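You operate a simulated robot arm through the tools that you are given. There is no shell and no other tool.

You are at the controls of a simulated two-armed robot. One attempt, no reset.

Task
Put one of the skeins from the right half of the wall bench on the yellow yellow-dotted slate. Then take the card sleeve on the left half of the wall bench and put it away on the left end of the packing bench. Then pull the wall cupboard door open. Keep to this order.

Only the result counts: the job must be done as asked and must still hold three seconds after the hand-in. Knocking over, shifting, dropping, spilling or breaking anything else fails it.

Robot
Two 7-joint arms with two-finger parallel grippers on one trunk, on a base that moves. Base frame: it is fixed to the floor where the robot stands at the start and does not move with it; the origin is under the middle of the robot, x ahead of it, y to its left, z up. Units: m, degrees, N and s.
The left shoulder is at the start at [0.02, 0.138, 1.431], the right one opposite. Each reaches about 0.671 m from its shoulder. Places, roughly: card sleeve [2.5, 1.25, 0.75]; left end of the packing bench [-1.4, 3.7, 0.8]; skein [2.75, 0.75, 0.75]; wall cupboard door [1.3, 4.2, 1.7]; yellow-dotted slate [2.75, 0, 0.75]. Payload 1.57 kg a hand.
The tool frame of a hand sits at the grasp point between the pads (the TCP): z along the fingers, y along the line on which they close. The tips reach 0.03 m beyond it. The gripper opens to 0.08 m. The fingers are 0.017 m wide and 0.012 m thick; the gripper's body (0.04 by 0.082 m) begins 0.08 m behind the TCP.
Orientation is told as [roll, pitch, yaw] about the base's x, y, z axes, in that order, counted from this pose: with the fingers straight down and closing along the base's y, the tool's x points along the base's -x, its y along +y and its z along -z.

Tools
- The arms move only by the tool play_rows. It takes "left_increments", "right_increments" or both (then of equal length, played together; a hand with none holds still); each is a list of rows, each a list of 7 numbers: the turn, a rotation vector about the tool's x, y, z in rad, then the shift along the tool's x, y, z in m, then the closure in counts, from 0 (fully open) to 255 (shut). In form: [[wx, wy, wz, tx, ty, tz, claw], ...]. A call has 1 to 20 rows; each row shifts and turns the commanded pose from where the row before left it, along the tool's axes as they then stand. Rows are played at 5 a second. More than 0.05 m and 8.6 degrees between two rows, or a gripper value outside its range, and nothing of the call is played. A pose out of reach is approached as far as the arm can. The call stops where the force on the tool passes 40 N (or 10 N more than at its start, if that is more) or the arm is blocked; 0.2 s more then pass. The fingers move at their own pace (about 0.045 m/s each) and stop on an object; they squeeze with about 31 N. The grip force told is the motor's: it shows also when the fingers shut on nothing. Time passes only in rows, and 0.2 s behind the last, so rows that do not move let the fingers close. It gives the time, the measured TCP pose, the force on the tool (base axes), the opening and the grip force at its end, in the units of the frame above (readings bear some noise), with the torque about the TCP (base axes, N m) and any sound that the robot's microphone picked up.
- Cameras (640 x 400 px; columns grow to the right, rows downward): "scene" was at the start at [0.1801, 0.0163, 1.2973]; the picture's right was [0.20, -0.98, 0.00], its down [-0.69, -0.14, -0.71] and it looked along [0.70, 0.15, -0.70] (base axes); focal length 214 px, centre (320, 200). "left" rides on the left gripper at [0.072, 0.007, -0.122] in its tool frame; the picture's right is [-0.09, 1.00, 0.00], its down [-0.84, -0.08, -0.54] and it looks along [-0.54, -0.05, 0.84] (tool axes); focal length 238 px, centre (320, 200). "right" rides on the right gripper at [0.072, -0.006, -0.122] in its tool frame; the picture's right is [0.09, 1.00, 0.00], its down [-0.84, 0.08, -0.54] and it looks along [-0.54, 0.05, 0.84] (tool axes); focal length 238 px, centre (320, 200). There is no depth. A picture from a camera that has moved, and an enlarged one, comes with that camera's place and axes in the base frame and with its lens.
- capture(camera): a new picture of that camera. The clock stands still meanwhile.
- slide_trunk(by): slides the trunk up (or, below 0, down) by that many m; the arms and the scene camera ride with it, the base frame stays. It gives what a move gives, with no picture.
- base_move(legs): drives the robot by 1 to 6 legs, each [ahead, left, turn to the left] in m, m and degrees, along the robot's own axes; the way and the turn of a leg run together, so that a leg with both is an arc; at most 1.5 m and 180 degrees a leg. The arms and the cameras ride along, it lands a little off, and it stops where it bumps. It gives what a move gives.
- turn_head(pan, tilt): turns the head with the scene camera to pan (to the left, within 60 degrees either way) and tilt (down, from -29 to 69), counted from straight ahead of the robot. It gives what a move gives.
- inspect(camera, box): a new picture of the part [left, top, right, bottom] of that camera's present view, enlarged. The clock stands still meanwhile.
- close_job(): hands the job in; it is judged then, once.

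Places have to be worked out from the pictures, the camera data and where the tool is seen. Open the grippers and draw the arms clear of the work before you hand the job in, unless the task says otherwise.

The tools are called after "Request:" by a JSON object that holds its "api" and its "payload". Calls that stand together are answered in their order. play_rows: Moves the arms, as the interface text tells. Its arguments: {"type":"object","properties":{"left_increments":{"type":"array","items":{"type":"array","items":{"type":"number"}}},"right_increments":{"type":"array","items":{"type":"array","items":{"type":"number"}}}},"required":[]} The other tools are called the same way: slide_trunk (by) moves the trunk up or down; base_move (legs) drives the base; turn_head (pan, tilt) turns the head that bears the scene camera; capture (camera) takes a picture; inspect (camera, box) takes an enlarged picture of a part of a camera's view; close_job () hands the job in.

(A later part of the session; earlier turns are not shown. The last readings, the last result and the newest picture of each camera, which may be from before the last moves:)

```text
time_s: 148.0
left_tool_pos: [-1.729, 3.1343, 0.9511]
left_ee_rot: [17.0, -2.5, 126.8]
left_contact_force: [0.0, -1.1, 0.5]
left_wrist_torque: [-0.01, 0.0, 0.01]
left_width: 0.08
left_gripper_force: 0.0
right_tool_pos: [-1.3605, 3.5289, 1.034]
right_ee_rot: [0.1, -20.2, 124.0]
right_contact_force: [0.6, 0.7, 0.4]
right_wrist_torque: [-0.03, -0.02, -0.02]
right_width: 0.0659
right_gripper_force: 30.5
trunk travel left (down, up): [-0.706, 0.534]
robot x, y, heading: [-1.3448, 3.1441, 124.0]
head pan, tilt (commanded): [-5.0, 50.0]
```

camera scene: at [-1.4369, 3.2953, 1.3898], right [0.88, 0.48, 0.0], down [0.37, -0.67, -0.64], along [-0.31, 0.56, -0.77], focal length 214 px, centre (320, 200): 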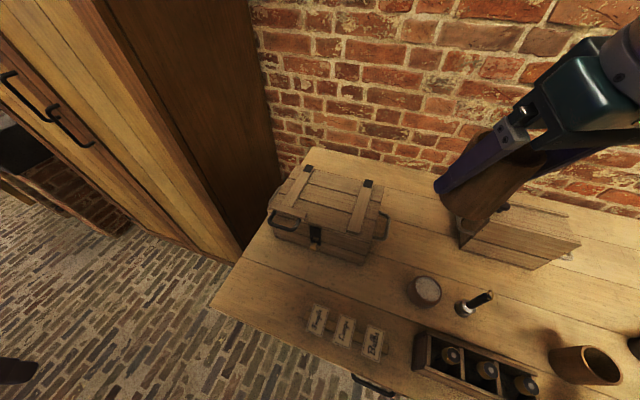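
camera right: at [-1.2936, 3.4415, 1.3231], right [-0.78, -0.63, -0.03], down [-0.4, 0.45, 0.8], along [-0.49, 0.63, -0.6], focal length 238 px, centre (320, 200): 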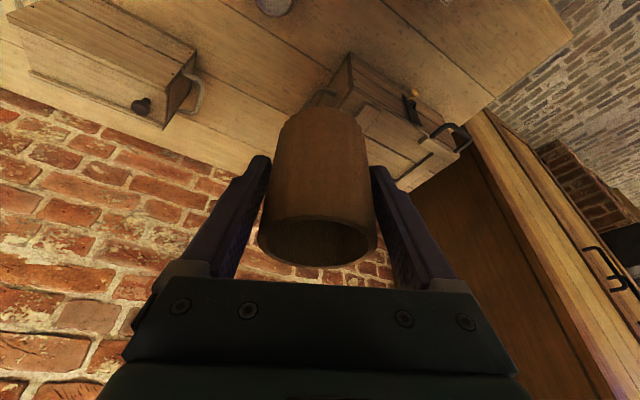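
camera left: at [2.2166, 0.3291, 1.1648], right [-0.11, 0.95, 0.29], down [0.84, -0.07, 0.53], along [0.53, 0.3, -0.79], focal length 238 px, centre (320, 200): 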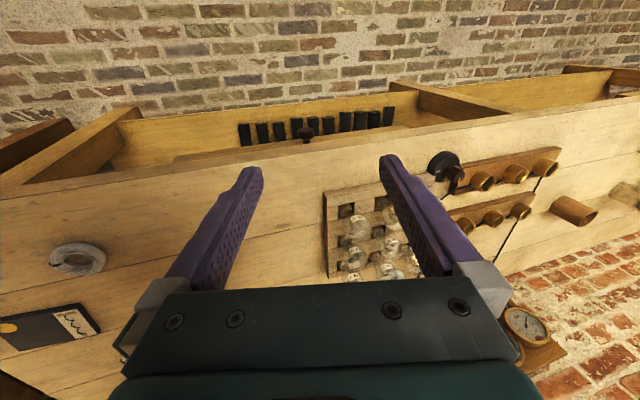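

I move the hand forward/right to sit above the chosen spot, keeping the height.

Request:
{"api": "play_rows", "payload": {"right_increments": [[0, 0, 0, -0.0216, -0.0217, 0.0079, 120], [0, 0, 0, -0.0216, -0.0217, 0.0079, 120], [0, 0, 0, -0.0216, -0.0217, 0.0079, 120], [0, 0, 0, -0.0216, -0.0217, 0.0079, 120], [0, 0, 0, -0.0216, -0.0216, 0.0081, 120], [0, 0, 0, 0, 0, 0, 120]]}}

Request:
{"api": "capture", "payload": {"camera": "scene"}}

Request:
{"api": "capture", "payload": {"camera": "right"}}

```text
time_s: 149.4
left_tool_pos: [-1.7292, 3.1341, 0.9505]
left_ee_rot: [17.1, -2.5, 126.8]
left_contact_force: [-0.3, -0.4, 0.1]
left_wrist_torque: [-0.01, -0.02, -0.02]
left_width: 0.0797
left_gripper_force: 0.1
right_tool_pos: [-1.3335, 3.6859, 1.0344]
right_ee_rot: [0.2, -20.1, 123.9]
right_contact_force: [0.1, -0.2, -0.5]
right_wrist_torque: [-0.03, -0.01, -0.02]
right_width: 0.0657
right_gripper_force: 30.5
trunk travel left (down, up): [-0.706, 0.534]
robot x, y, heading: [-1.3489, 3.1469, 124.1]
head pan, tilt (commanded): [-5.0, 50.0]
```

```text
taken
camera scene: at [-1.4369, 3.2953, 1.1898], right [0.88, 0.48, 0.0], down [0.37, -0.67, -0.64], along [-0.31, 0.56, -0.77], focal length 214 px, centre (320, 200)
```

scene: 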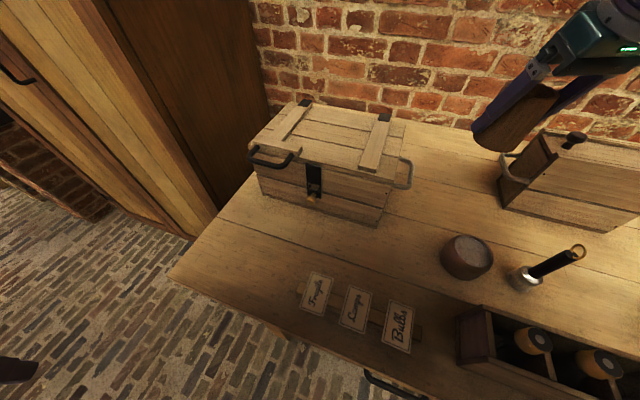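

```text
taken
camera right: at [-1.2667, 3.5966, 1.1242], right [-0.78, -0.63, -0.03], down [-0.4, 0.45, 0.8], along [-0.49, 0.63, -0.6], focal length 238 px, centre (320, 200)
```

right: 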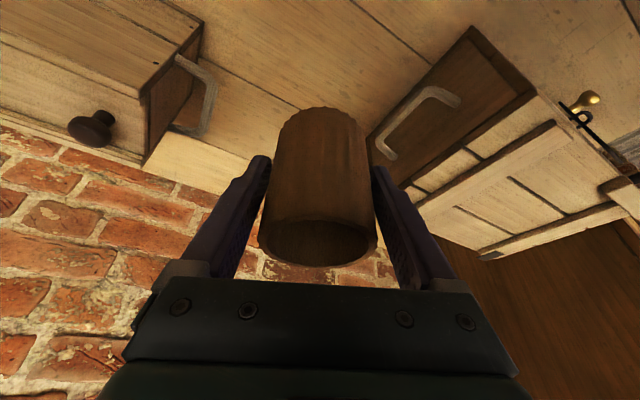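

Crate handles protrude into the gap, so I shift the sleeve ~1.5 cm left to be equidistant, then lower the trunk 0.15 m (purely vertical).

Request:
{"api": "play_rows", "payload": {"right_increments": [[0, 0, 0, 0.0012, 0.008, -0.0005, 120], [0, 0, 0, 0.0013, 0.0077, -0.0004, 120], [0, 0, 0, 0, 0, 0, 120]]}}

Request:
{"api": "slide_trunk", "payload": {"by": -0.13}}

Request:
{"api": "capture", "payload": {"camera": "scene"}}

Request:
{"api": "capture", "payload": {"camera": "right"}}

```text
time_s: 150.2
left_tool_pos: [-1.7274, 3.1339, 0.9506]
left_ee_rot: [17.1, -2.5, 126.8]
left_contact_force: [0.0, 0.0, 0.0]
left_wrist_torque: [-0.01, 0.0, 0.01]
left_width: 0.0797
left_gripper_force: 0.0
right_tool_pos: [-1.3463, 3.6747, 1.0325]
right_ee_rot: [0.1, -20.2, 124.0]
right_contact_force: [-0.6, -0.3, -0.2]
right_wrist_torque: [0.03, 0.0, -0.01]
right_width: 0.0659
right_gripper_force: 31.2
trunk travel left (down, up): [-0.706, 0.534]
robot x, y, heading: [-1.3428, 3.1455, 124.0]
head pan, tilt (commanded): [-5.0, 50.0]
```

```text
time_s: 151.8
left_tool_pos: [-1.7288, 3.1331, 0.8207]
left_ee_rot: [17.0, -2.4, 126.8]
left_contact_force: [-0.9, -0.3, -0.2]
left_wrist_torque: [-0.01, 0.01, 0.0]
left_width: 0.08
left_gripper_force: 0.1
right_tool_pos: [-1.3458, 3.6745, 0.9018]
right_ee_rot: [0.1, -20.2, 124.1]
right_contact_force: [-0.3, 1.1, -1.3]
right_wrist_torque: [0.01, 0.03, -0.01]
right_width: 0.0656
right_gripper_force: 31.2
trunk travel left (down, up): [-0.576, 0.664]
robot x, y, heading: [-1.346, 3.1446, 124.0]
head pan, tilt (commanded): [-5.0, 50.0]
```

```text
taken
camera scene: at [-1.4369, 3.2953, 1.0598], right [0.88, 0.48, 0.0], down [0.37, -0.67, -0.64], along [-0.31, 0.56, -0.77], focal length 214 px, centre (320, 200)
```

scene: 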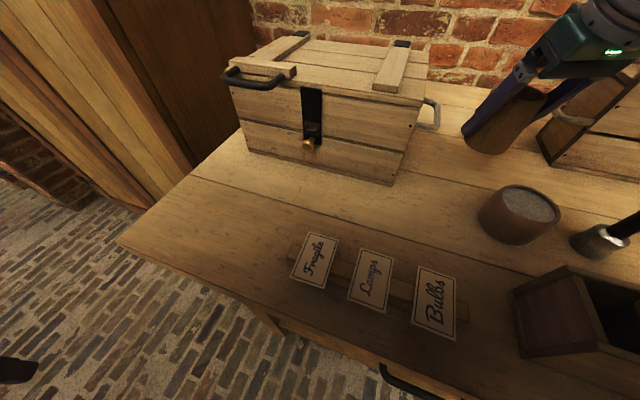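

```text
taken
camera right: at [-1.2787, 3.5864, 0.9927], right [-0.78, -0.63, -0.03], down [-0.4, 0.45, 0.8], along [-0.49, 0.63, -0.6], focal length 238 px, centre (320, 200)
```

right: 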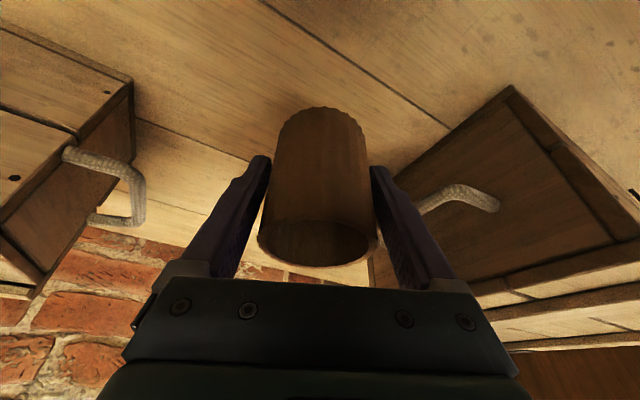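

Clearances look good on both sides. I descend with the arm to just above the bench.

Request:
{"api": "play_rows", "payload": {"right_increments": [[0, 0, 0, 0.0052, 0, 0.0141, 120], [0, 0, 0, 0.0052, 0, 0.0141, 120], [0, 0, 0, 0.0052, 0, 0.0141, 120], [0, 0, 0, 0.0017, 0, 0.0047, 120], [0, 0, 0, 0, 0, 0, 120]]}}

Request:
{"api": "capture", "payload": {"camera": "scene"}}

```text
time_s: 153.0
left_tool_pos: [-1.7298, 3.1344, 0.8208]
left_ee_rot: [17.2, -2.5, 126.8]
left_contact_force: [-0.7, 0.8, 0.2]
left_wrist_torque: [0.01, 0.01, 0.04]
left_width: 0.0801
left_gripper_force: 0.1
right_tool_pos: [-1.346, 3.674, 0.8526]
right_ee_rot: [0.1, -20.2, 124.0]
right_contact_force: [0.1, 0.5, 0.4]
right_wrist_torque: [0.0, 0.0, 0.02]
right_width: 0.066
right_gripper_force: 31.3
trunk travel left (down, up): [-0.576, 0.664]
robot x, y, heading: [-1.3423, 3.1438, 124.0]
head pan, tilt (commanded): [-5.0, 50.0]
```

```text
taken
camera scene: at [-1.4369, 3.2953, 1.0598], right [0.88, 0.48, 0.0], down [0.37, -0.67, -0.64], along [-0.31, 0.56, -0.77], focal length 214 px, centre (320, 200)
```

scene: 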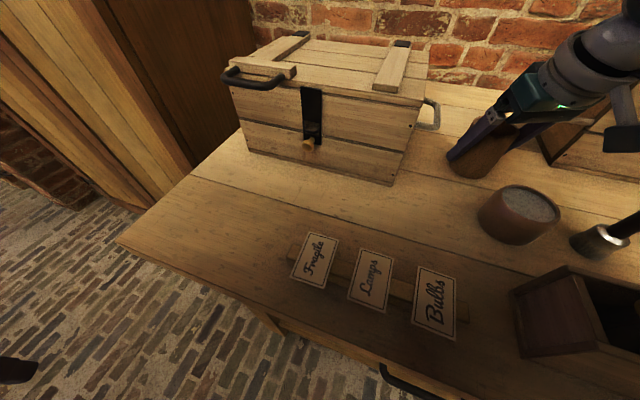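

No contact yet at 0.8526. I lower in small steps until it touches.

Request:
{"api": "play_rows", "payload": {"right_increments": [[0, 0, 0, 0.0009, 0, 0.0023, 120], [0, 0, 0, 0.0009, 0, 0.0023, 120], [0, 0, 0, 0.0005, 0, 0.0014, 120], [0, 0, 0, 0, 0, 0, 120]]}}

```text
time_s: 154.0
left_tool_pos: [-1.729, 3.1335, 0.8208]
left_ee_rot: [17.1, -2.4, 126.7]
left_contact_force: [1.7, 0.4, 0.1]
left_wrist_torque: [0.03, 0.01, -0.01]
left_width: 0.0802
left_gripper_force: 0.1
right_tool_pos: [-1.3462, 3.6751, 0.8457]
right_ee_rot: [0.1, -20.3, 124.1]
right_contact_force: [-0.5, 0.5, -0.1]
right_wrist_torque: [0.02, 0.01, 0.0]
right_width: 0.0658
right_gripper_force: 30.6
trunk travel left (down, up): [-0.576, 0.664]
robot x, y, heading: [-1.3429, 3.1479, 123.8]
head pan, tilt (commanded): [-5.0, 50.0]
```

Still no contact at 0.8457; I keep lowering by 1–1.5 mm steps.

Request:
{"api": "play_rows", "payload": {"right_increments": [[0, 0, 0, 0.0005, 0, 0.0014, 120], [0, 0, 0, 0.0004, 0, 0.001, 120], [0, 0, 0, 0, 0, 0, 120]]}}

Request:
{"api": "inspect", "payload": {"camera": "scene", "box": [420, 80, 580, 180]}}

```text
time_s: 154.8
left_tool_pos: [-1.7272, 3.1337, 0.8216]
left_ee_rot: [17.1, -2.5, 126.8]
left_contact_force: [-0.4, -0.4, -0.1]
left_wrist_torque: [-0.03, 0.03, 0.0]
left_width: 0.0799
left_gripper_force: 0.2
right_tool_pos: [-1.3456, 3.6748, 0.8452]
right_ee_rot: [0.2, -20.3, 124.0]
right_contact_force: [2.4, -10.2, 24.0]
right_wrist_torque: [-0.19, -0.23, -0.04]
right_width: 0.066
right_gripper_force: 31.3
trunk travel left (down, up): [-0.576, 0.664]
robot x, y, heading: [-1.3447, 3.1492, 123.8]
head pan, tilt (commanded): [-5.0, 50.0]
```

```text
4.00 times, centred on (500, 130) of scene
camera zoom: at [-1.4364, 3.2952, 1.06], right [0.88, 0.48, 0.0], down [0.37, -0.67, -0.64], along [-0.31, 0.56, -0.77], focal length 858 px, centre (-400, 480)
```

zoom: 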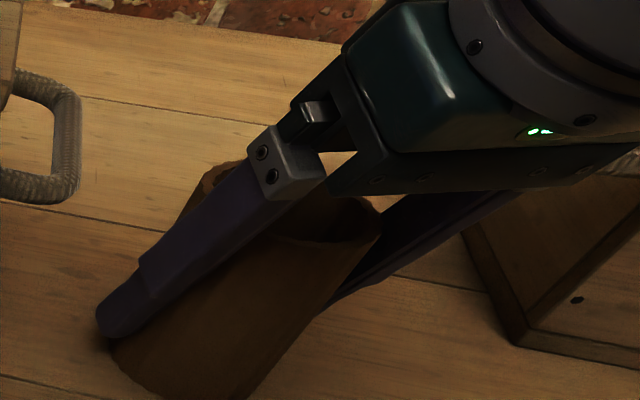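

It is resting on the bench (24 N). I relieve by 1 mm and open the fingers.

Request:
{"api": "play_rows", "payload": {"right_increments": [[0, 0, 0, -0.0004, 0, -0.001, 120], [0, 0, 0, 0, 0, 0, 60], [0, 0, 0, 0, 0, 0, 30], [0, 0, 0, 0, 0, 0, 0], [0, 0, 0, 0, 0, 0, 0], [0, 0, 0, 0, 0, 0, 0]]}}

Request:
{"api": "capture", "payload": {"camera": "right"}}

Request:
{"api": "inspect", "payload": {"camera": "scene", "box": [400, 60, 592, 180]}}

```text
time_s: 156.2
left_tool_pos: [-1.7294, 3.1334, 0.8215]
left_ee_rot: [17.1, -2.5, 126.7]
left_contact_force: [-0.1, -0.3, -0.3]
left_wrist_torque: [0.0, 0.0, 0.01]
left_width: 0.0801
left_gripper_force: 0.1
right_tool_pos: [-1.3453, 3.6742, 0.8453]
right_ee_rot: [0.1, -20.2, 124.0]
right_contact_force: [-1.0, 0.2, 0.2]
right_wrist_torque: [0.02, -0.02, 0.02]
right_width: 0.0798
right_gripper_force: 0.0
trunk travel left (down, up): [-0.576, 0.664]
robot x, y, heading: [-1.3469, 3.1459, 124.0]
head pan, tilt (commanded): [-5.0, 50.0]
```

```text
taken
camera right: at [-1.2791, 3.5859, 0.9348], right [-0.78, -0.63, -0.03], down [-0.4, 0.45, 0.8], along [-0.49, 0.63, -0.6], focal length 238 px, centre (320, 200)
```

right: 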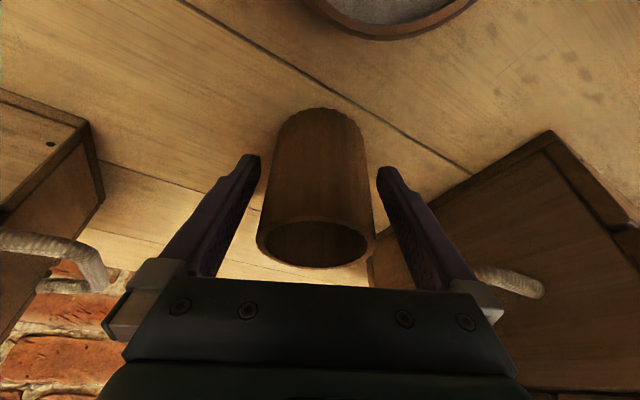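

```text
3.33 times, centred on (496, 120) of scene
camera zoom: at [-1.4369, 3.2953, 1.0598], right [0.88, 0.48, 0.0], down [0.37, -0.67, -0.64], along [-0.31, 0.56, -0.77], focal length 715 px, centre (-267, 467)
```

zoom: 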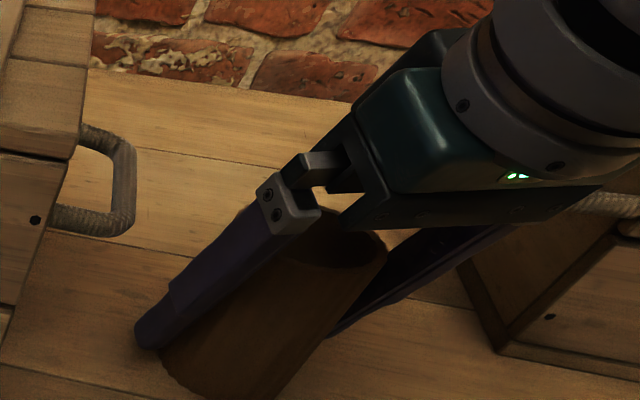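

Released and standing freely. I raise straight up using the trunk and verify.

Request:
{"api": "slide_trunk", "payload": {"by": 0.2}}

Request:
{"api": "capture", "payload": {"camera": "right"}}

Request:
{"api": "capture", "payload": {"camera": "scene"}}

```text
time_s: 158.4
left_tool_pos: [-1.7287, 3.1328, 1.0208]
left_ee_rot: [17.1, -2.6, 126.8]
left_contact_force: [0.4, 0.0, 0.4]
left_wrist_torque: [0.02, 0.0, 0.0]
left_width: 0.0804
left_gripper_force: 0.1
right_tool_pos: [-1.3456, 3.6738, 1.0438]
right_ee_rot: [0.1, -20.2, 124.1]
right_contact_force: [0.6, -0.3, -0.2]
right_wrist_torque: [-0.04, 0.01, 0.01]
right_width: 0.08
right_gripper_force: 0.0
trunk travel left (down, up): [-0.776, 0.464]
robot x, y, heading: [-1.341, 3.1448, 123.9]
head pan, tilt (commanded): [-5.0, 50.0]
```

```text
taken
camera right: at [-1.2791, 3.5859, 1.1348], right [-0.78, -0.63, -0.03], down [-0.4, 0.45, 0.8], along [-0.49, 0.63, -0.6], focal length 238 px, centre (320, 200)
```

right: 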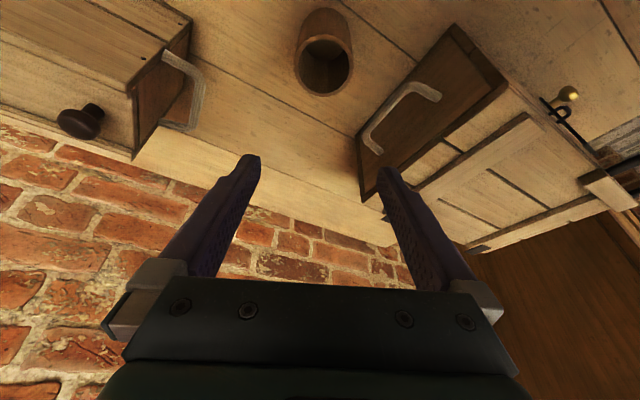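

```text
taken
camera scene: at [-1.4369, 3.2953, 1.2597], right [0.88, 0.48, 0.0], down [0.37, -0.67, -0.64], along [-0.31, 0.56, -0.77], focal length 214 px, centre (320, 200)
```

scene: 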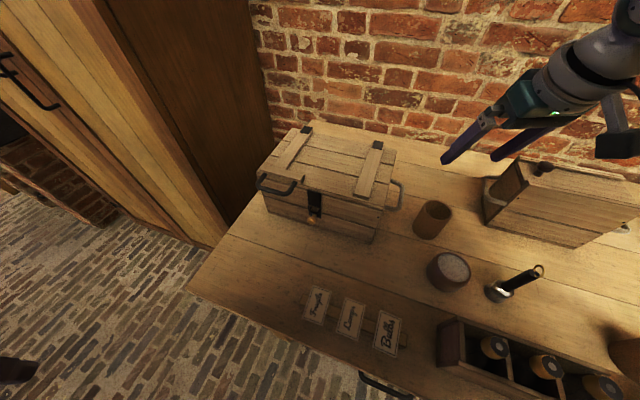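

The sleeve stands in place on the left end. I raise a little more, back away from the bench and head toward the wall cupboard.

Request:
{"api": "slide_trunk", "payload": {"by": 0.15}}

Request:
{"api": "base_move", "payload": {"legs": [[-0.37, 0.17, 0], [0, 0, -25.2]]}}

Request:
{"api": "turn_head", "payload": {"pan": -45, "tilt": 5}}

Request:
{"api": "capture", "payload": {"camera": "scene"}}

```text
time_s: 160.1
left_tool_pos: [-1.728, 3.1345, 1.1695]
left_ee_rot: [17.1, -2.4, 126.8]
left_contact_force: [-0.6, 0.4, 1.0]
left_wrist_torque: [0.02, 0.01, 0.0]
left_width: 0.0801
left_gripper_force: 0.1
right_tool_pos: [-1.3462, 3.673, 1.1957]
right_ee_rot: [0.0, -20.3, 124.0]
right_contact_force: [0.0, 0.6, -0.3]
right_wrist_torque: [0.0, -0.02, -0.01]
right_width: 0.08
right_gripper_force: 0.1
trunk travel left (down, up): [-0.926, 0.314]
robot x, y, heading: [-1.3448, 3.1444, 124.0]
head pan, tilt (commanded): [-5.0, 50.0]
```

```text
time_s: 164.0
left_tool_pos: [-1.6259, 2.8944, 1.1704]
left_ee_rot: [17.1, -2.6, 101.3]
left_contact_force: [0.3, 0.5, 0.5]
left_wrist_torque: [-0.02, -0.01, 0.01]
left_width: 0.0802
left_gripper_force: 0.1
right_tool_pos: [-1.0491, 3.2169, 1.1942]
right_ee_rot: [0.1, -20.3, 98.5]
right_contact_force: [-0.2, 0.6, 0.1]
right_wrist_torque: [-0.03, -0.03, 0.01]
right_width: 0.0801
right_gripper_force: 0.0
trunk travel left (down, up): [-0.926, 0.314]
robot x, y, heading: [-1.2738, 2.7398, 98.6]
head pan, tilt (commanded): [-5.0, 50.0]
```

```text
time_s: 165.1
left_tool_pos: [-1.6254, 2.8939, 1.1721]
left_ee_rot: [17.0, -2.5, 101.5]
left_contact_force: [-0.8, 0.9, -1.0]
left_wrist_torque: [0.01, 0.01, -0.04]
left_width: 0.0798
left_gripper_force: 0.0
right_tool_pos: [-1.0471, 3.2168, 1.1949]
right_ee_rot: [0.1, -20.2, 98.6]
right_contact_force: [0.0, -0.3, 0.6]
right_wrist_torque: [0.01, 0.0, 0.01]
right_width: 0.08
right_gripper_force: 0.0
trunk travel left (down, up): [-0.926, 0.314]
robot x, y, heading: [-1.2706, 2.7394, 98.3]
head pan, tilt (commanded): [-45.0, 5.0]
```

```text
taken
camera scene: at [-1.2335, 2.9117, 1.4796], right [0.8, -0.59, 0.0], down [-0.05, -0.07, -1.0], along [0.59, 0.8, -0.09], focal length 214 px, centre (320, 200)
```

scene: 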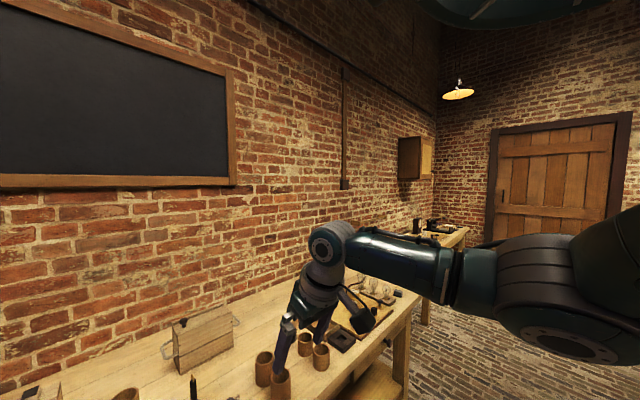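

The cupboard is visible to the right along the wall. I drive right, parallel to the benches, about 2.3 m.

Request:
{"api": "base_move", "payload": {"legs": [[-0.05, -1.15, 0], [0, -1.15, 0]]}}

Request:
{"api": "turn_head", "payload": {"pan": -10, "tilt": 0}}

Request:
{"api": "capture", "payload": {"camera": "scene"}}

```text
time_s: 176.4
left_tool_pos: [0.6634, 3.178, 1.1708]
left_ee_rot: [17.1, -2.5, 100.6]
left_contact_force: [0.3, 0.2, 0.2]
left_wrist_torque: [0.04, 0.02, -0.03]
left_width: 0.0801
left_gripper_force: 0.0
right_tool_pos: [1.2453, 3.4964, 1.1946]
right_ee_rot: [0.2, -20.2, 98.0]
right_contact_force: [0.1, 0.9, 0.2]
right_wrist_torque: [-0.02, -0.01, 0.02]
right_width: 0.0801
right_gripper_force: 0.0
trunk travel left (down, up): [-0.926, 0.314]
robot x, y, heading: [1.0131, 3.0204, 98.0]
head pan, tilt (commanded): [-45.0, 5.0]
```

```text
time_s: 177.4
left_tool_pos: [0.6624, 3.1791, 1.1712]
left_ee_rot: [17.0, -2.6, 100.8]
left_contact_force: [0.2, -1.0, 0.4]
left_wrist_torque: [0.0, 0.01, 0.0]
left_width: 0.0798
left_gripper_force: 0.0
right_tool_pos: [1.246, 3.4951, 1.1953]
right_ee_rot: [0.1, -20.3, 98.0]
right_contact_force: [0.0, -0.1, 0.6]
right_wrist_torque: [-0.02, 0.0, -0.02]
right_width: 0.0798
right_gripper_force: 0.0
trunk travel left (down, up): [-0.926, 0.314]
robot x, y, heading: [1.0135, 3.024, 97.6]
head pan, tilt (commanded): [-10.0, 0.0]
```

```text
taken
camera scene: at [1.0046, 3.2089, 1.4876], right [1.0, -0.04, 0.0], down [0.0, 0.0, -1.0], along [0.04, 1.0, 0.0], focal length 214 px, centre (320, 200)
```

scene: 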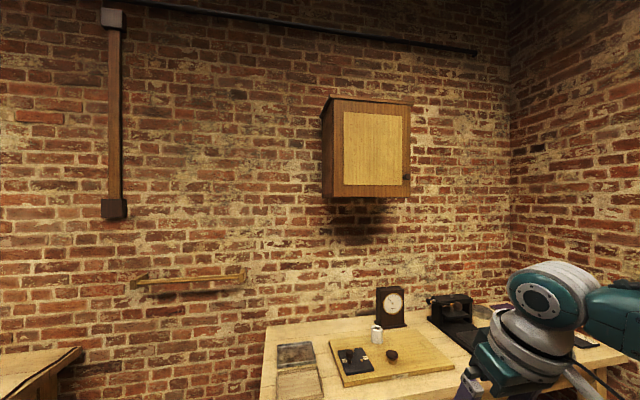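

The cupboard is now right ahead. I zoom in to find its handle and hinges.

Request:
{"api": "inspect", "payload": {"camera": "scene", "box": [300, 80, 444, 220]}}

```text
2.86 times, centred on (372, 150) of scene
camera zoom: at [1.0046, 3.2089, 1.4876], right [1.0, -0.04, 0.0], down [0.0, 0.0, -1.0], along [0.04, 1.0, 0.0], focal length 613 px, centre (171, 343)
```

zoom: 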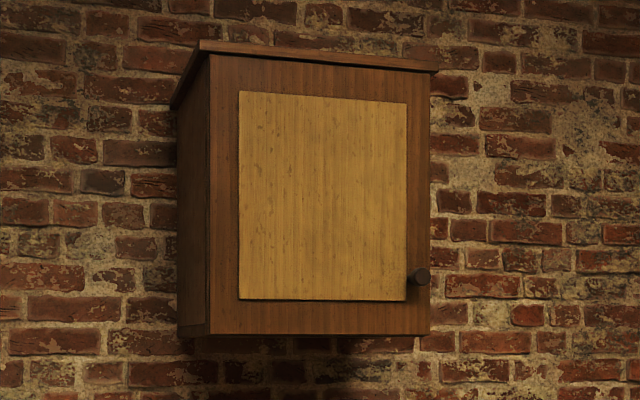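

The cupboard door (x≈1.11–1.49, front plane y≈4.19–4.25, z 1.50–1.95) is hinged left with a round knob at lower right, about (1.456, 4.21, 1.60). In the open space here I swing the right hand from pointing down to pointing forward, raising it meanwhile.

Request:
{"api": "play_rows", "payload": {"right_increments": [[0, -0.122, 0, -0.0103, 0.009, -0.0282, 0], [0, -0.122, 0, -0.0136, 0.009, -0.0267, 0], [0, -0.122, 0, -0.0168, 0.009, -0.0249, 0], [0, -0.122, 0, -0.0197, 0.009, -0.0226, 0], [0, -0.122, 0, -0.0223, 0.009, -0.0201, 0], [0, 0, 0, 0, 0, 0, 0]]}}

```text
time_s: 178.8
left_tool_pos: [0.6637, 3.1782, 1.1708]
left_ee_rot: [17.1, -2.5, 100.7]
left_contact_force: [0.4, 0.7, 0.1]
left_wrist_torque: [-0.01, -0.02, -0.02]
left_width: 0.0798
left_gripper_force: 0.1
right_tool_pos: [1.2012, 3.4877, 1.3458]
right_ee_rot: [0.3, -55.1, 97.9]
right_contact_force: [0.5, 0.1, -0.3]
right_wrist_torque: [0.01, 0.02, -0.03]
right_width: 0.0799
right_gripper_force: 0.1
trunk travel left (down, up): [-0.926, 0.314]
robot x, y, heading: [1.0139, 3.0206, 98.0]
head pan, tilt (commanded): [-10.0, 0.0]
```

The hand tracks well (pitch -55°). I continue to fully forward-pointing.

Request:
{"api": "play_rows", "payload": {"right_increments": [[0, -0.122, 0, -0.0246, 0.006, -0.0172, 0], [0, -0.122, 0, -0.0265, 0.006, -0.0141, 0], [0, -0.122, 0, -0.028, 0.006, -0.0108, 0], [0, -0.122, 0, -0.0291, 0.006, -0.0073, 0], [0, -0.122, 0, -0.0298, 0.006, -0.0037, 0], [0, 0, 0, -0.03, 0, 0, 0], [0, 0, 0, -0.03, 0, 0, 0], [0, 0, 0, 0, 0, 0, 0]]}}

Request:
{"api": "capture", "payload": {"camera": "right"}}

Request:
{"api": "turn_head", "payload": {"pan": -10, "tilt": 35}}

Request:
{"api": "capture", "payload": {"camera": "scene"}}

```text
time_s: 180.6
left_tool_pos: [0.6641, 3.1788, 1.172]
left_ee_rot: [17.1, -2.5, 100.7]
left_contact_force: [-0.5, -0.2, -0.3]
left_wrist_torque: [-0.01, 0.02, -0.01]
left_width: 0.0802
left_gripper_force: 0.0
right_tool_pos: [1.1715, 3.4849, 1.5564]
right_ee_rot: [112.8, -89.8, -14.8]
right_contact_force: [0.0, 0.1, 1.1]
right_wrist_torque: [-0.02, -0.02, -0.02]
right_width: 0.08
right_gripper_force: 0.0
trunk travel left (down, up): [-0.926, 0.314]
robot x, y, heading: [1.0154, 3.0197, 98.0]
head pan, tilt (commanded): [-10.0, 0.0]
```

```text
taken
camera right: at [1.195, 3.3642, 1.4841], right [-0.99, -0.14, -0.09], down [0.0, -0.55, 0.84], along [-0.17, 0.82, 0.54], focal length 238 px, centre (320, 200)
```

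right: 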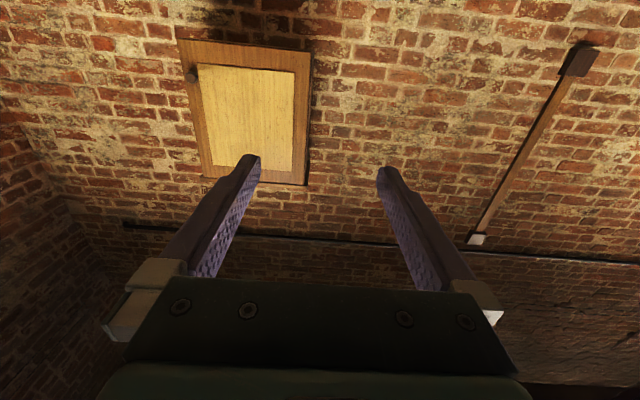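

```text
time_s: 181.6
left_tool_pos: [0.6635, 3.1794, 1.171]
left_ee_rot: [17.0, -2.5, 100.7]
left_contact_force: [-0.1, -0.3, 0.2]
left_wrist_torque: [0.0, 0.0, -0.01]
left_width: 0.08
left_gripper_force: 0.1
right_tool_pos: [1.1718, 3.4849, 1.556]
right_ee_rot: [112.4, -89.9, -14.5]
right_contact_force: [0.1, 0.8, 0.5]
right_wrist_torque: [0.0, -0.01, -0.01]
right_width: 0.0801
right_gripper_force: 0.1
trunk travel left (down, up): [-0.926, 0.314]
robot x, y, heading: [1.0126, 3.0187, 97.9]
head pan, tilt (commanded): [-10.0, 35.0]
```

```text
taken
camera scene: at [1.0044, 3.207, 1.4316], right [1.0, -0.04, 0.0], down [-0.02, -0.57, -0.82], along [0.03, 0.82, -0.57], focal length 214 px, centre (320, 200)
```

scene: 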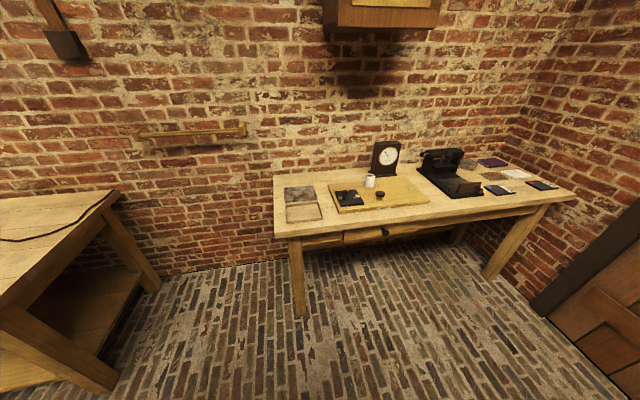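

The bench edge below the cupboard is at y≈3.9, so I have room. I drive to stand in front of the knob with the hand still ~0.2 m from the door.

Request:
{"api": "base_move", "payload": {"legs": [[0.43, -0.44, 0.6]]}}

Request:
{"api": "turn_head", "payload": {"pan": -15, "tilt": -10}}

Request:
{"api": "capture", "payload": {"camera": "scene"}}

Request:
{"api": "capture", "payload": {"camera": "right"}}

```text
time_s: 185.1
left_tool_pos: [1.0263, 3.6598, 1.1702]
left_ee_rot: [17.1, -2.5, 101.6]
left_contact_force: [-0.8, -0.5, 1.0]
left_wrist_torque: [-0.01, -0.01, 0.02]
left_width: 0.0805
left_gripper_force: 0.1
right_tool_pos: [1.5279, 3.9747, 1.556]
right_ee_rot: [106.9, -89.8, -7.9]
right_contact_force: [0.1, 0.7, -0.3]
right_wrist_torque: [-0.01, 0.02, -0.01]
right_width: 0.0801
right_gripper_force: 0.1
trunk travel left (down, up): [-0.926, 0.314]
robot x, y, heading: [1.3765, 3.5054, 98.9]
head pan, tilt (commanded): [-10.0, 35.0]
```

```text
time_s: 186.2
left_tool_pos: [1.025, 3.66, 1.1703]
left_ee_rot: [17.0, -2.5, 101.7]
left_contact_force: [-0.4, 0.7, -0.5]
left_wrist_torque: [-0.02, 0.0, 0.01]
left_width: 0.08
left_gripper_force: 0.1
right_tool_pos: [1.5287, 3.9765, 1.5552]
right_ee_rot: [107.1, -89.8, -8.2]
right_contact_force: [0.1, 1.2, -0.9]
right_wrist_torque: [-0.02, 0.02, -0.01]
right_width: 0.0798
right_gripper_force: 0.0
trunk travel left (down, up): [-0.926, 0.314]
robot x, y, heading: [1.3819, 3.5079, 99.1]
head pan, tilt (commanded): [-15.0, -10.0]
```

```text
taken
camera scene: at [1.3731, 3.6903, 1.5028], right [0.99, -0.11, 0.0], down [0.02, 0.17, -0.98], along [0.1, 0.98, 0.17], focal length 214 px, centre (320, 200)
```

scene: 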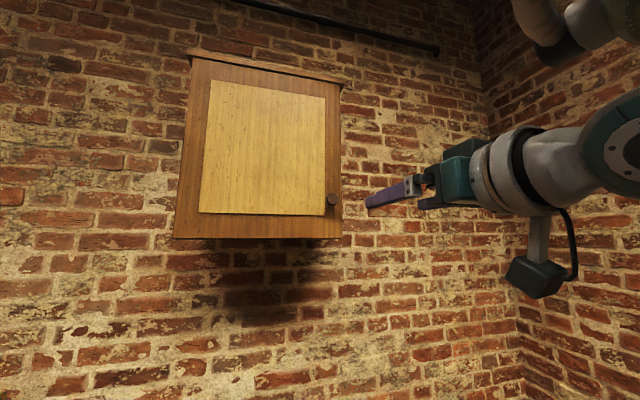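

```text
taken
camera right: at [1.5538, 3.8551, 1.4838], right [-0.98, -0.16, -0.09], down [0.01, -0.55, 0.84], along [-0.18, 0.82, 0.54], focal length 238 px, centre (320, 200)
```

right: 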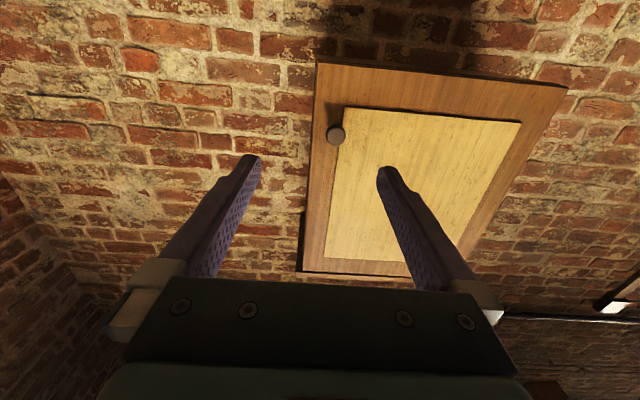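

Triangulated knob centre ≈ (1.460, 4.227, 1.599). The shoulder is a bit far, so I drive 0.1 m closer and then align the hand with the knob's axis.

Request:
{"api": "base_move", "payload": {"legs": [[0.1, 0, 0]]}}

```text
time_s: 187.3
left_tool_pos: [1.0118, 3.7594, 1.1703]
left_ee_rot: [17.0, -2.5, 101.6]
left_contact_force: [0.3, 0.8, 0.0]
left_wrist_torque: [-0.02, 0.0, 0.01]
left_width: 0.0798
left_gripper_force: 0.0
right_tool_pos: [1.5133, 4.0724, 1.5554]
right_ee_rot: [99.0, -89.9, -0.1]
right_contact_force: [-0.2, -0.6, -0.4]
right_wrist_torque: [-0.01, 0.0, 0.01]
right_width: 0.08
right_gripper_force: 0.0
trunk travel left (down, up): [-0.926, 0.314]
robot x, y, heading: [1.3601, 3.6053, 98.6]
head pan, tilt (commanded): [-15.0, -10.0]
```

Now I shift the hand up and left onto the knob's axis, and a little forward.

Request:
{"api": "play_rows", "payload": {"right_increments": [[0, 0, 0, -0.0109, 0.0073, 0.01, 0], [0, 0, 0, -0.0109, 0.0073, 0.01, 0], [0, 0, 0, -0.0109, 0.0073, 0.01, 0], [0, 0, 0, -0.0109, 0.0073, 0.01, 0], [0, 0, 0, 0, 0, 0, 0]]}}

Request:
{"api": "capture", "payload": {"camera": "right"}}

Request:
{"api": "capture", "payload": {"camera": "scene"}}

```text
time_s: 188.5
left_tool_pos: [1.0107, 3.7592, 1.171]
left_ee_rot: [17.1, -2.6, 101.6]
left_contact_force: [0.2, 0.8, 0.0]
left_wrist_torque: [0.05, 0.0, -0.01]
left_width: 0.0798
left_gripper_force: 0.2
right_tool_pos: [1.4786, 4.1107, 1.5904]
right_ee_rot: [0.3, -88.9, 98.6]
right_contact_force: [-0.9, 0.0, -0.6]
right_wrist_torque: [0.03, 0.0, 0.03]
right_width: 0.0801
right_gripper_force: 0.0
trunk travel left (down, up): [-0.926, 0.314]
robot x, y, heading: [1.3643, 3.6083, 99.0]
head pan, tilt (commanded): [-15.0, -10.0]
```

```text
taken
camera right: at [1.5034, 3.988, 1.5205], right [-0.98, -0.16, -0.09], down [0.01, -0.53, 0.85], along [-0.18, 0.83, 0.52], focal length 238 px, centre (320, 200)
```

right: 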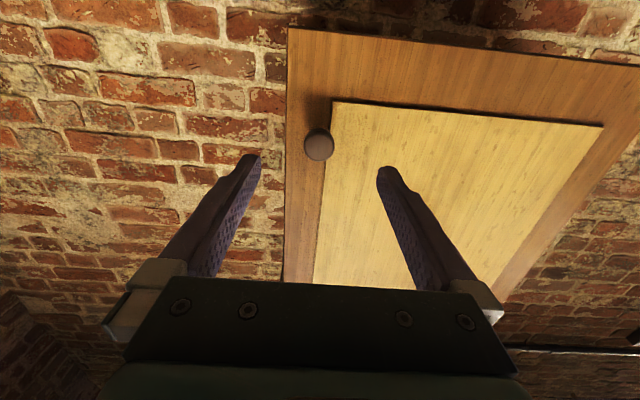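

```text
taken
camera scene: at [1.3583, 3.7882, 1.5029], right [0.99, -0.11, 0.0], down [0.02, 0.17, -0.98], along [0.11, 0.98, 0.17], focal length 214 px, centre (320, 200)
```

scene: 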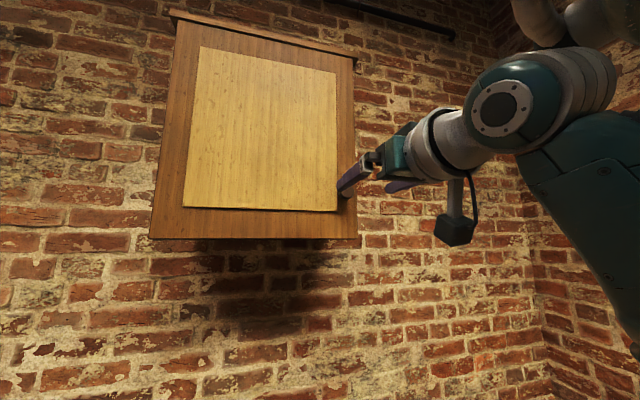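

The knob is laterally centred, 1 cm above the TCP axis. I raise 11 mm and advance 7.5 cm so the open fingers straddle the knob.

Request:
{"api": "play_rows", "payload": {"right_increments": [[0, 0, 0, -0.0055, 0, 0.01, 0], [0, 0, 0, -0.0055, 0, 0.015, 0], [0, 0, 0, 0, 0, 0.02, 0], [0, 0, 0, 0, 0, 0.02, 0], [0, 0, 0, 0, 0, 0.01, 0], [0, 0, 0, 0, 0, 0, 0]]}}

Request:
{"api": "capture", "payload": {"camera": "right"}}

Request:
{"api": "inspect", "payload": {"camera": "scene", "box": [280, 130, 440, 230]}}

```text
time_s: 189.9
left_tool_pos: [1.0106, 3.7596, 1.1715]
left_ee_rot: [17.1, -2.6, 101.5]
left_contact_force: [0.3, 0.6, 0.6]
left_wrist_torque: [0.0, -0.02, 0.03]
left_width: 0.08
left_gripper_force: 0.0
right_tool_pos: [1.4676, 4.1819, 1.6094]
right_ee_rot: [116.6, -89.9, -17.7]
right_contact_force: [0.3, 0.8, 0.1]
right_wrist_torque: [-0.01, 0.0, 0.03]
right_width: 0.0798
right_gripper_force: 0.1
trunk travel left (down, up): [-0.926, 0.314]
robot x, y, heading: [1.3632, 3.607, 98.9]
head pan, tilt (commanded): [-15.0, -10.0]
```

```text
taken
camera right: at [1.493, 4.0615, 1.538], right [-0.98, -0.15, -0.09], down [0.01, -0.55, 0.84], along [-0.18, 0.82, 0.54], focal length 238 px, centre (320, 200)
```

right: 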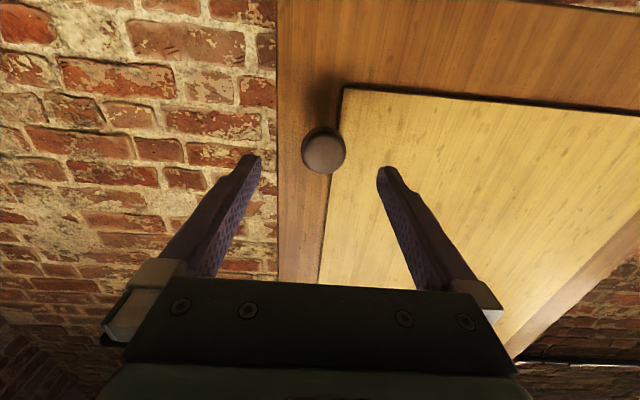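

```text
4.00 times, centred on (360, 180) of scene
camera zoom: at [1.3583, 3.7882, 1.5029], right [0.99, -0.11, 0.0], down [0.02, 0.17, -0.98], along [0.11, 0.98, 0.17], focal length 858 px, centre (160, 280)
```

zoom: 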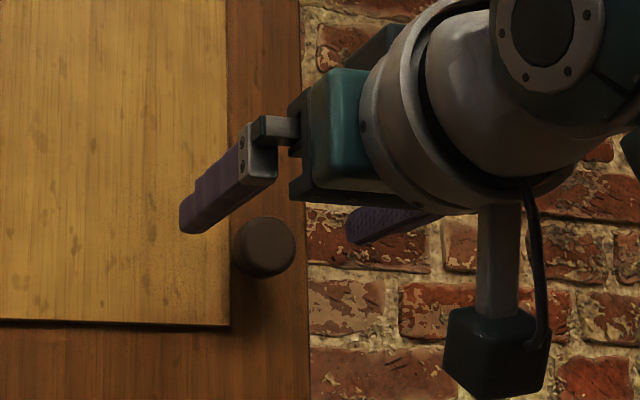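

The knob is 12 mm below the TCP axis now. I lower by 12 mm and advance 20 mm around the knob.

Request:
{"api": "play_rows", "payload": {"right_increments": [[0, 0, 0, 0.006, 0.001, 0, 0], [0, 0, 0, 0.006, 0.001, 0, 0], [0, 0, 0, 0, 0, 0.008, 0], [0, 0, 0, 0, 0, 0.006, 0], [0, 0, 0, 0, 0, 0.004, 0], [0, 0, 0, 0, 0, 0, 0]]}}

Request:
{"api": "capture", "payload": {"camera": "right"}}

Request:
{"api": "inspect", "payload": {"camera": "scene", "box": [280, 130, 440, 230]}}

```text
time_s: 191.3
left_tool_pos: [1.0112, 3.7593, 1.1703]
left_ee_rot: [17.1, -2.4, 101.6]
left_contact_force: [0.9, -0.5, -0.4]
left_wrist_torque: [-0.01, 0.03, 0.0]
left_width: 0.0798
left_gripper_force: 0.1
right_tool_pos: [1.463, 4.2001, 1.5981]
right_ee_rot: [109.3, -89.8, -10.4]
right_contact_force: [0.3, -0.9, -0.9]
right_wrist_torque: [-0.01, -0.03, -0.01]
right_width: 0.0798
right_gripper_force: 0.0
trunk travel left (down, up): [-0.926, 0.314]
robot x, y, heading: [1.3655, 3.6058, 98.7]
head pan, tilt (commanded): [-15.0, -10.0]
```

```text
taken
camera right: at [1.4884, 4.0793, 1.5259], right [-0.98, -0.15, -0.09], down [0.01, -0.55, 0.84], along [-0.18, 0.82, 0.54], focal length 238 px, centre (320, 200)
```

right: 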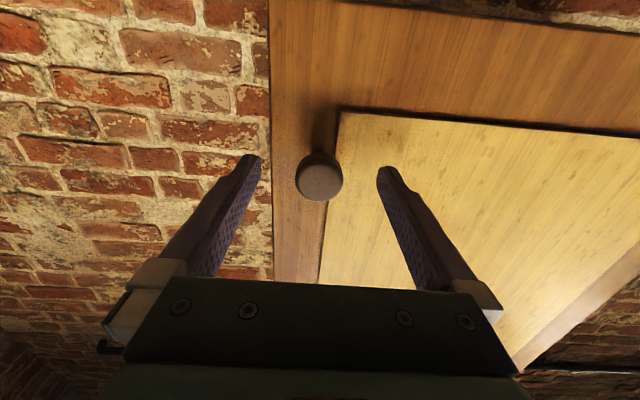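

```text
4.00 times, centred on (360, 180) of scene
camera zoom: at [1.3583, 3.7882, 1.5029], right [0.99, -0.11, 0.0], down [0.02, 0.17, -0.98], along [0.11, 0.98, 0.17], focal length 858 px, centre (160, 280)
```

zoom: 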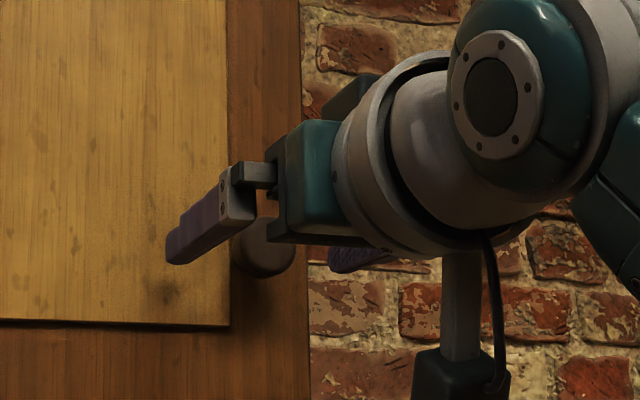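

The knob is between the fingertips. I advance 5 mm more and close on it.

Request:
{"api": "play_rows", "payload": {"right_increments": [[0, 0, 0, 0, 0, 0.003, 0], [0, 0, 0, 0, 0, 0.003, 0], [0, 0, 0, 0, 0, 0, 80], [0, 0, 0, 0, 0, 0, 200], [0, 0, 0, 0, 0, 0, 255], [0, 0, 0, 0, 0, 0, 255], [0, 0, 0, 0, 0, 0, 255], [0, 0, 0, 0, 0, 0, 255]]}}

Request:
{"api": "capture", "payload": {"camera": "right"}}

```text
time_s: 193.1
left_tool_pos: [1.0113, 3.7583, 1.1705]
left_ee_rot: [17.0, -2.6, 101.6]
left_contact_force: [0.2, 1.0, 0.6]
left_wrist_torque: [0.0, 0.01, -0.01]
left_width: 0.0799
left_gripper_force: 0.1
right_tool_pos: [1.4629, 4.2053, 1.5986]
right_ee_rot: [103.4, -89.9, -4.7]
right_contact_force: [4.8, 0.1, 0.2]
right_wrist_torque: [0.02, 0.04, -0.11]
right_width: 0.0314
right_gripper_force: 40.2
trunk travel left (down, up): [-0.926, 0.314]
robot x, y, heading: [1.3632, 3.606, 98.8]
head pan, tilt (commanded): [-15.0, -10.0]
```

```text
taken
camera right: at [1.4876, 4.0847, 1.5271], right [-0.98, -0.15, -0.09], down [0.01, -0.55, 0.84], along [-0.18, 0.82, 0.54], focal length 238 px, centre (320, 200)
```

right: 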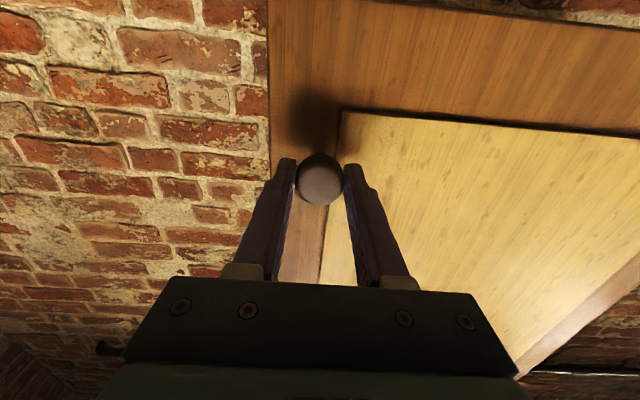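

Knob gripped (0.031 m, 40 N). I pull back along the door's arc about its left hinge in small steps, watching the forces.

Request:
{"api": "play_rows", "payload": {"right_increments": [[0.0, 0, 0, 0, 0.001, -0.008, 255], [0.017, 0, 0, 0, 0.0022, -0.0165, 255], [0.017, 0, 0, 0, 0.0022, -0.012, 255], [0.017, 0, 0, 0, 0.0022, -0.012, 255], [0, 0, 0, 0, 0, 0, 255]]}}

Request:
{"api": "capture", "payload": {"camera": "right"}}

Request:
{"api": "capture", "payload": {"camera": "scene"}}

```text
time_s: 194.3
left_tool_pos: [1.0105, 3.7589, 1.171]
left_ee_rot: [17.1, -2.5, 101.6]
left_contact_force: [-0.2, 0.2, -0.2]
left_wrist_torque: [0.01, 0.02, 0.02]
left_width: 0.0802
left_gripper_force: 0.0
right_tool_pos: [1.462, 4.1557, 1.5998]
right_ee_rot: [89.6, -89.8, 6.4]
right_contact_force: [4.0, -0.6, 0.0]
right_wrist_torque: [-0.38, 0.04, 0.07]
right_width: 0.0314
right_gripper_force: 40.2
trunk travel left (down, up): [-0.926, 0.314]
robot x, y, heading: [1.3603, 3.6041, 98.8]
head pan, tilt (commanded): [-15.0, -10.0]
```

```text
taken
camera right: at [1.4805, 4.0341, 1.5272], right [-0.99, -0.1, -0.09], down [-0.02, -0.55, 0.84], along [-0.14, 0.83, 0.54], focal length 238 px, centre (320, 200)
```

right: 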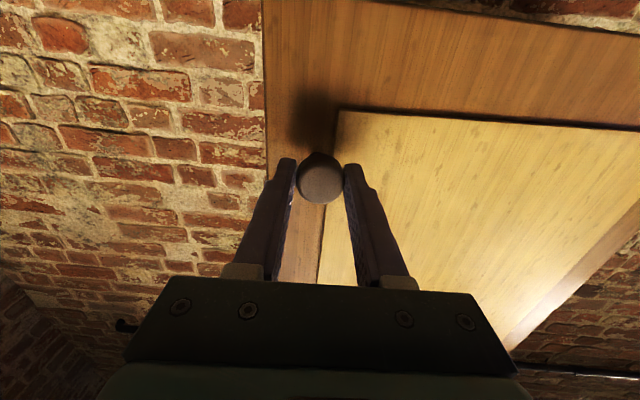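

```text
taken
camera scene: at [1.3584, 3.7881, 1.5029], right [0.99, -0.11, 0.0], down [0.02, 0.17, -0.98], along [0.11, 0.98, 0.17], focal length 214 px, centre (320, 200)
```

scene: 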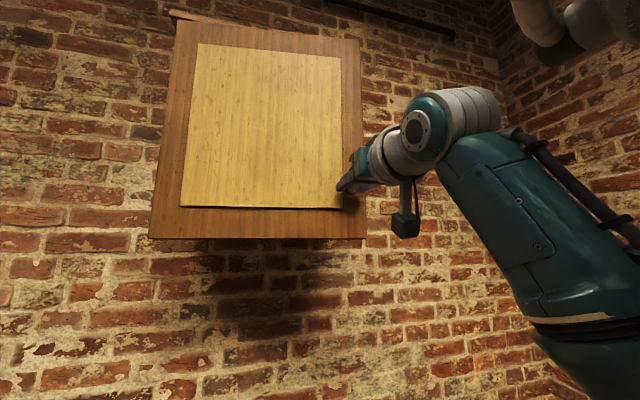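

The door follows freely (already ~8° open, only ~4 N). To keep the wrist away from the head I continue pulling by backing the base along the arc while holding the knob.

Request:
{"api": "base_move", "payload": {"legs": [[-0.064, 0.022, 0], [-0.059, 0.034, 0]]}}

Request:
{"api": "capture", "payload": {"camera": "right"}}

Request:
{"api": "capture", "payload": {"camera": "scene"}}

```text
time_s: 196.0
left_tool_pos: [0.9755, 3.6281, 1.1705]
left_ee_rot: [17.1, -2.5, 101.4]
left_contact_force: [-0.1, -0.6, 0.5]
left_wrist_torque: [0.02, -0.01, 0.0]
left_width: 0.0803
left_gripper_force: 0.1
right_tool_pos: [1.4269, 4.0246, 1.5998]
right_ee_rot: [97.0, -89.8, -0.9]
right_contact_force: [0.7, -2.8, -1.4]
right_wrist_torque: [0.08, 0.05, 0.56]
right_width: 0.032
right_gripper_force: 40.0
trunk travel left (down, up): [-0.926, 0.314]
robot x, y, heading: [1.3298, 3.4732, 98.6]
head pan, tilt (commanded): [-15.0, -10.0]
```

```text
taken
camera right: at [1.4454, 3.9029, 1.5272], right [-0.99, -0.1, -0.09], down [-0.02, -0.55, 0.84], along [-0.14, 0.83, 0.54], focal length 238 px, centre (320, 200)
```

right: 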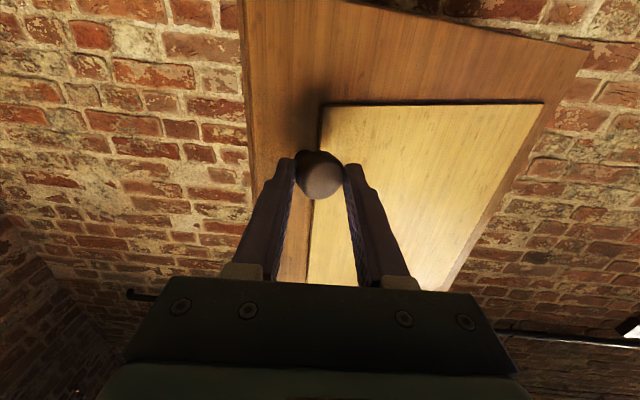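

```text
taken
camera scene: at [1.3228, 3.657, 1.5028], right [0.99, -0.11, 0.0], down [0.02, 0.17, -0.98], along [0.11, 0.98, 0.17], focal length 214 px, centre (320, 200)
```

scene: 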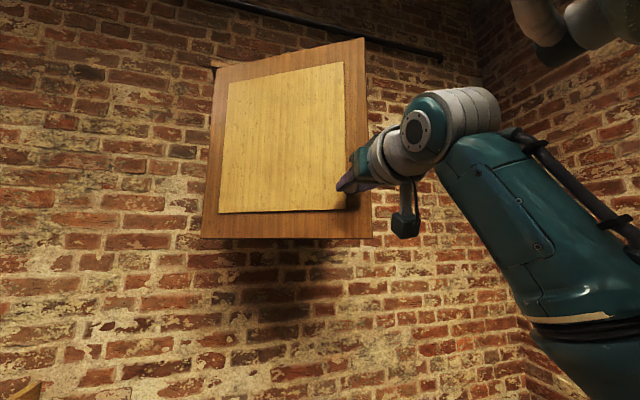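

The door is ~30° open. Now I swing the base rigidly around the hinge (arc of -15° twice) so the hand turns with the door.

Request:
{"api": "base_move", "payload": {"legs": [[-0.0286, 0.1934, -15]]}}

Request:
{"api": "capture", "payload": {"camera": "right"}}

Request:
{"api": "capture", "payload": {"camera": "scene"}}

```text
time_s: 197.6
left_tool_pos: [0.8312, 3.6803, 1.1705]
left_ee_rot: [17.1, -2.5, 86.6]
left_contact_force: [-0.6, 0.3, 0.1]
left_wrist_torque: [0.04, 0.01, 0.01]
left_width: 0.0799
left_gripper_force: 0.0
right_tool_pos: [1.3689, 3.9484, 1.5984]
right_ee_rot: [98.1, -89.8, -17.2]
right_contact_force: [4.3, -2.9, -1.1]
right_wrist_torque: [0.3, 0.08, -0.18]
right_width: 0.0318
right_gripper_force: 39.9
trunk travel left (down, up): [-0.926, 0.314]
robot x, y, heading: [1.1324, 3.4453, 83.7]
head pan, tilt (commanded): [-15.0, -10.0]
```

```text
taken
camera right: at [1.3569, 3.8254, 1.5272], right [-0.98, 0.16, -0.09], down [-0.16, -0.52, 0.84], along [0.08, 0.84, 0.54], focal length 238 px, centre (320, 200)
```

right: 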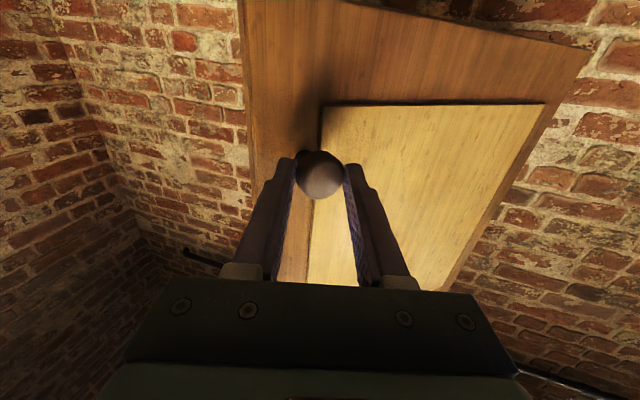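

```text
taken
camera scene: at [1.1748, 3.6195, 1.5028], right [0.93, -0.36, 0.0], down [0.06, 0.16, -0.98], along [0.36, 0.92, 0.17], focal length 214 px, centre (320, 200)
```

scene: 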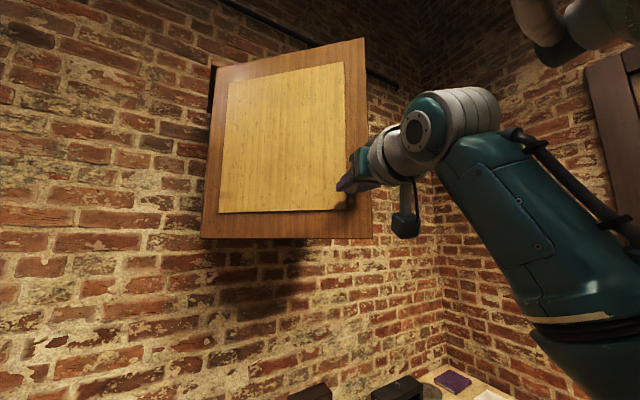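

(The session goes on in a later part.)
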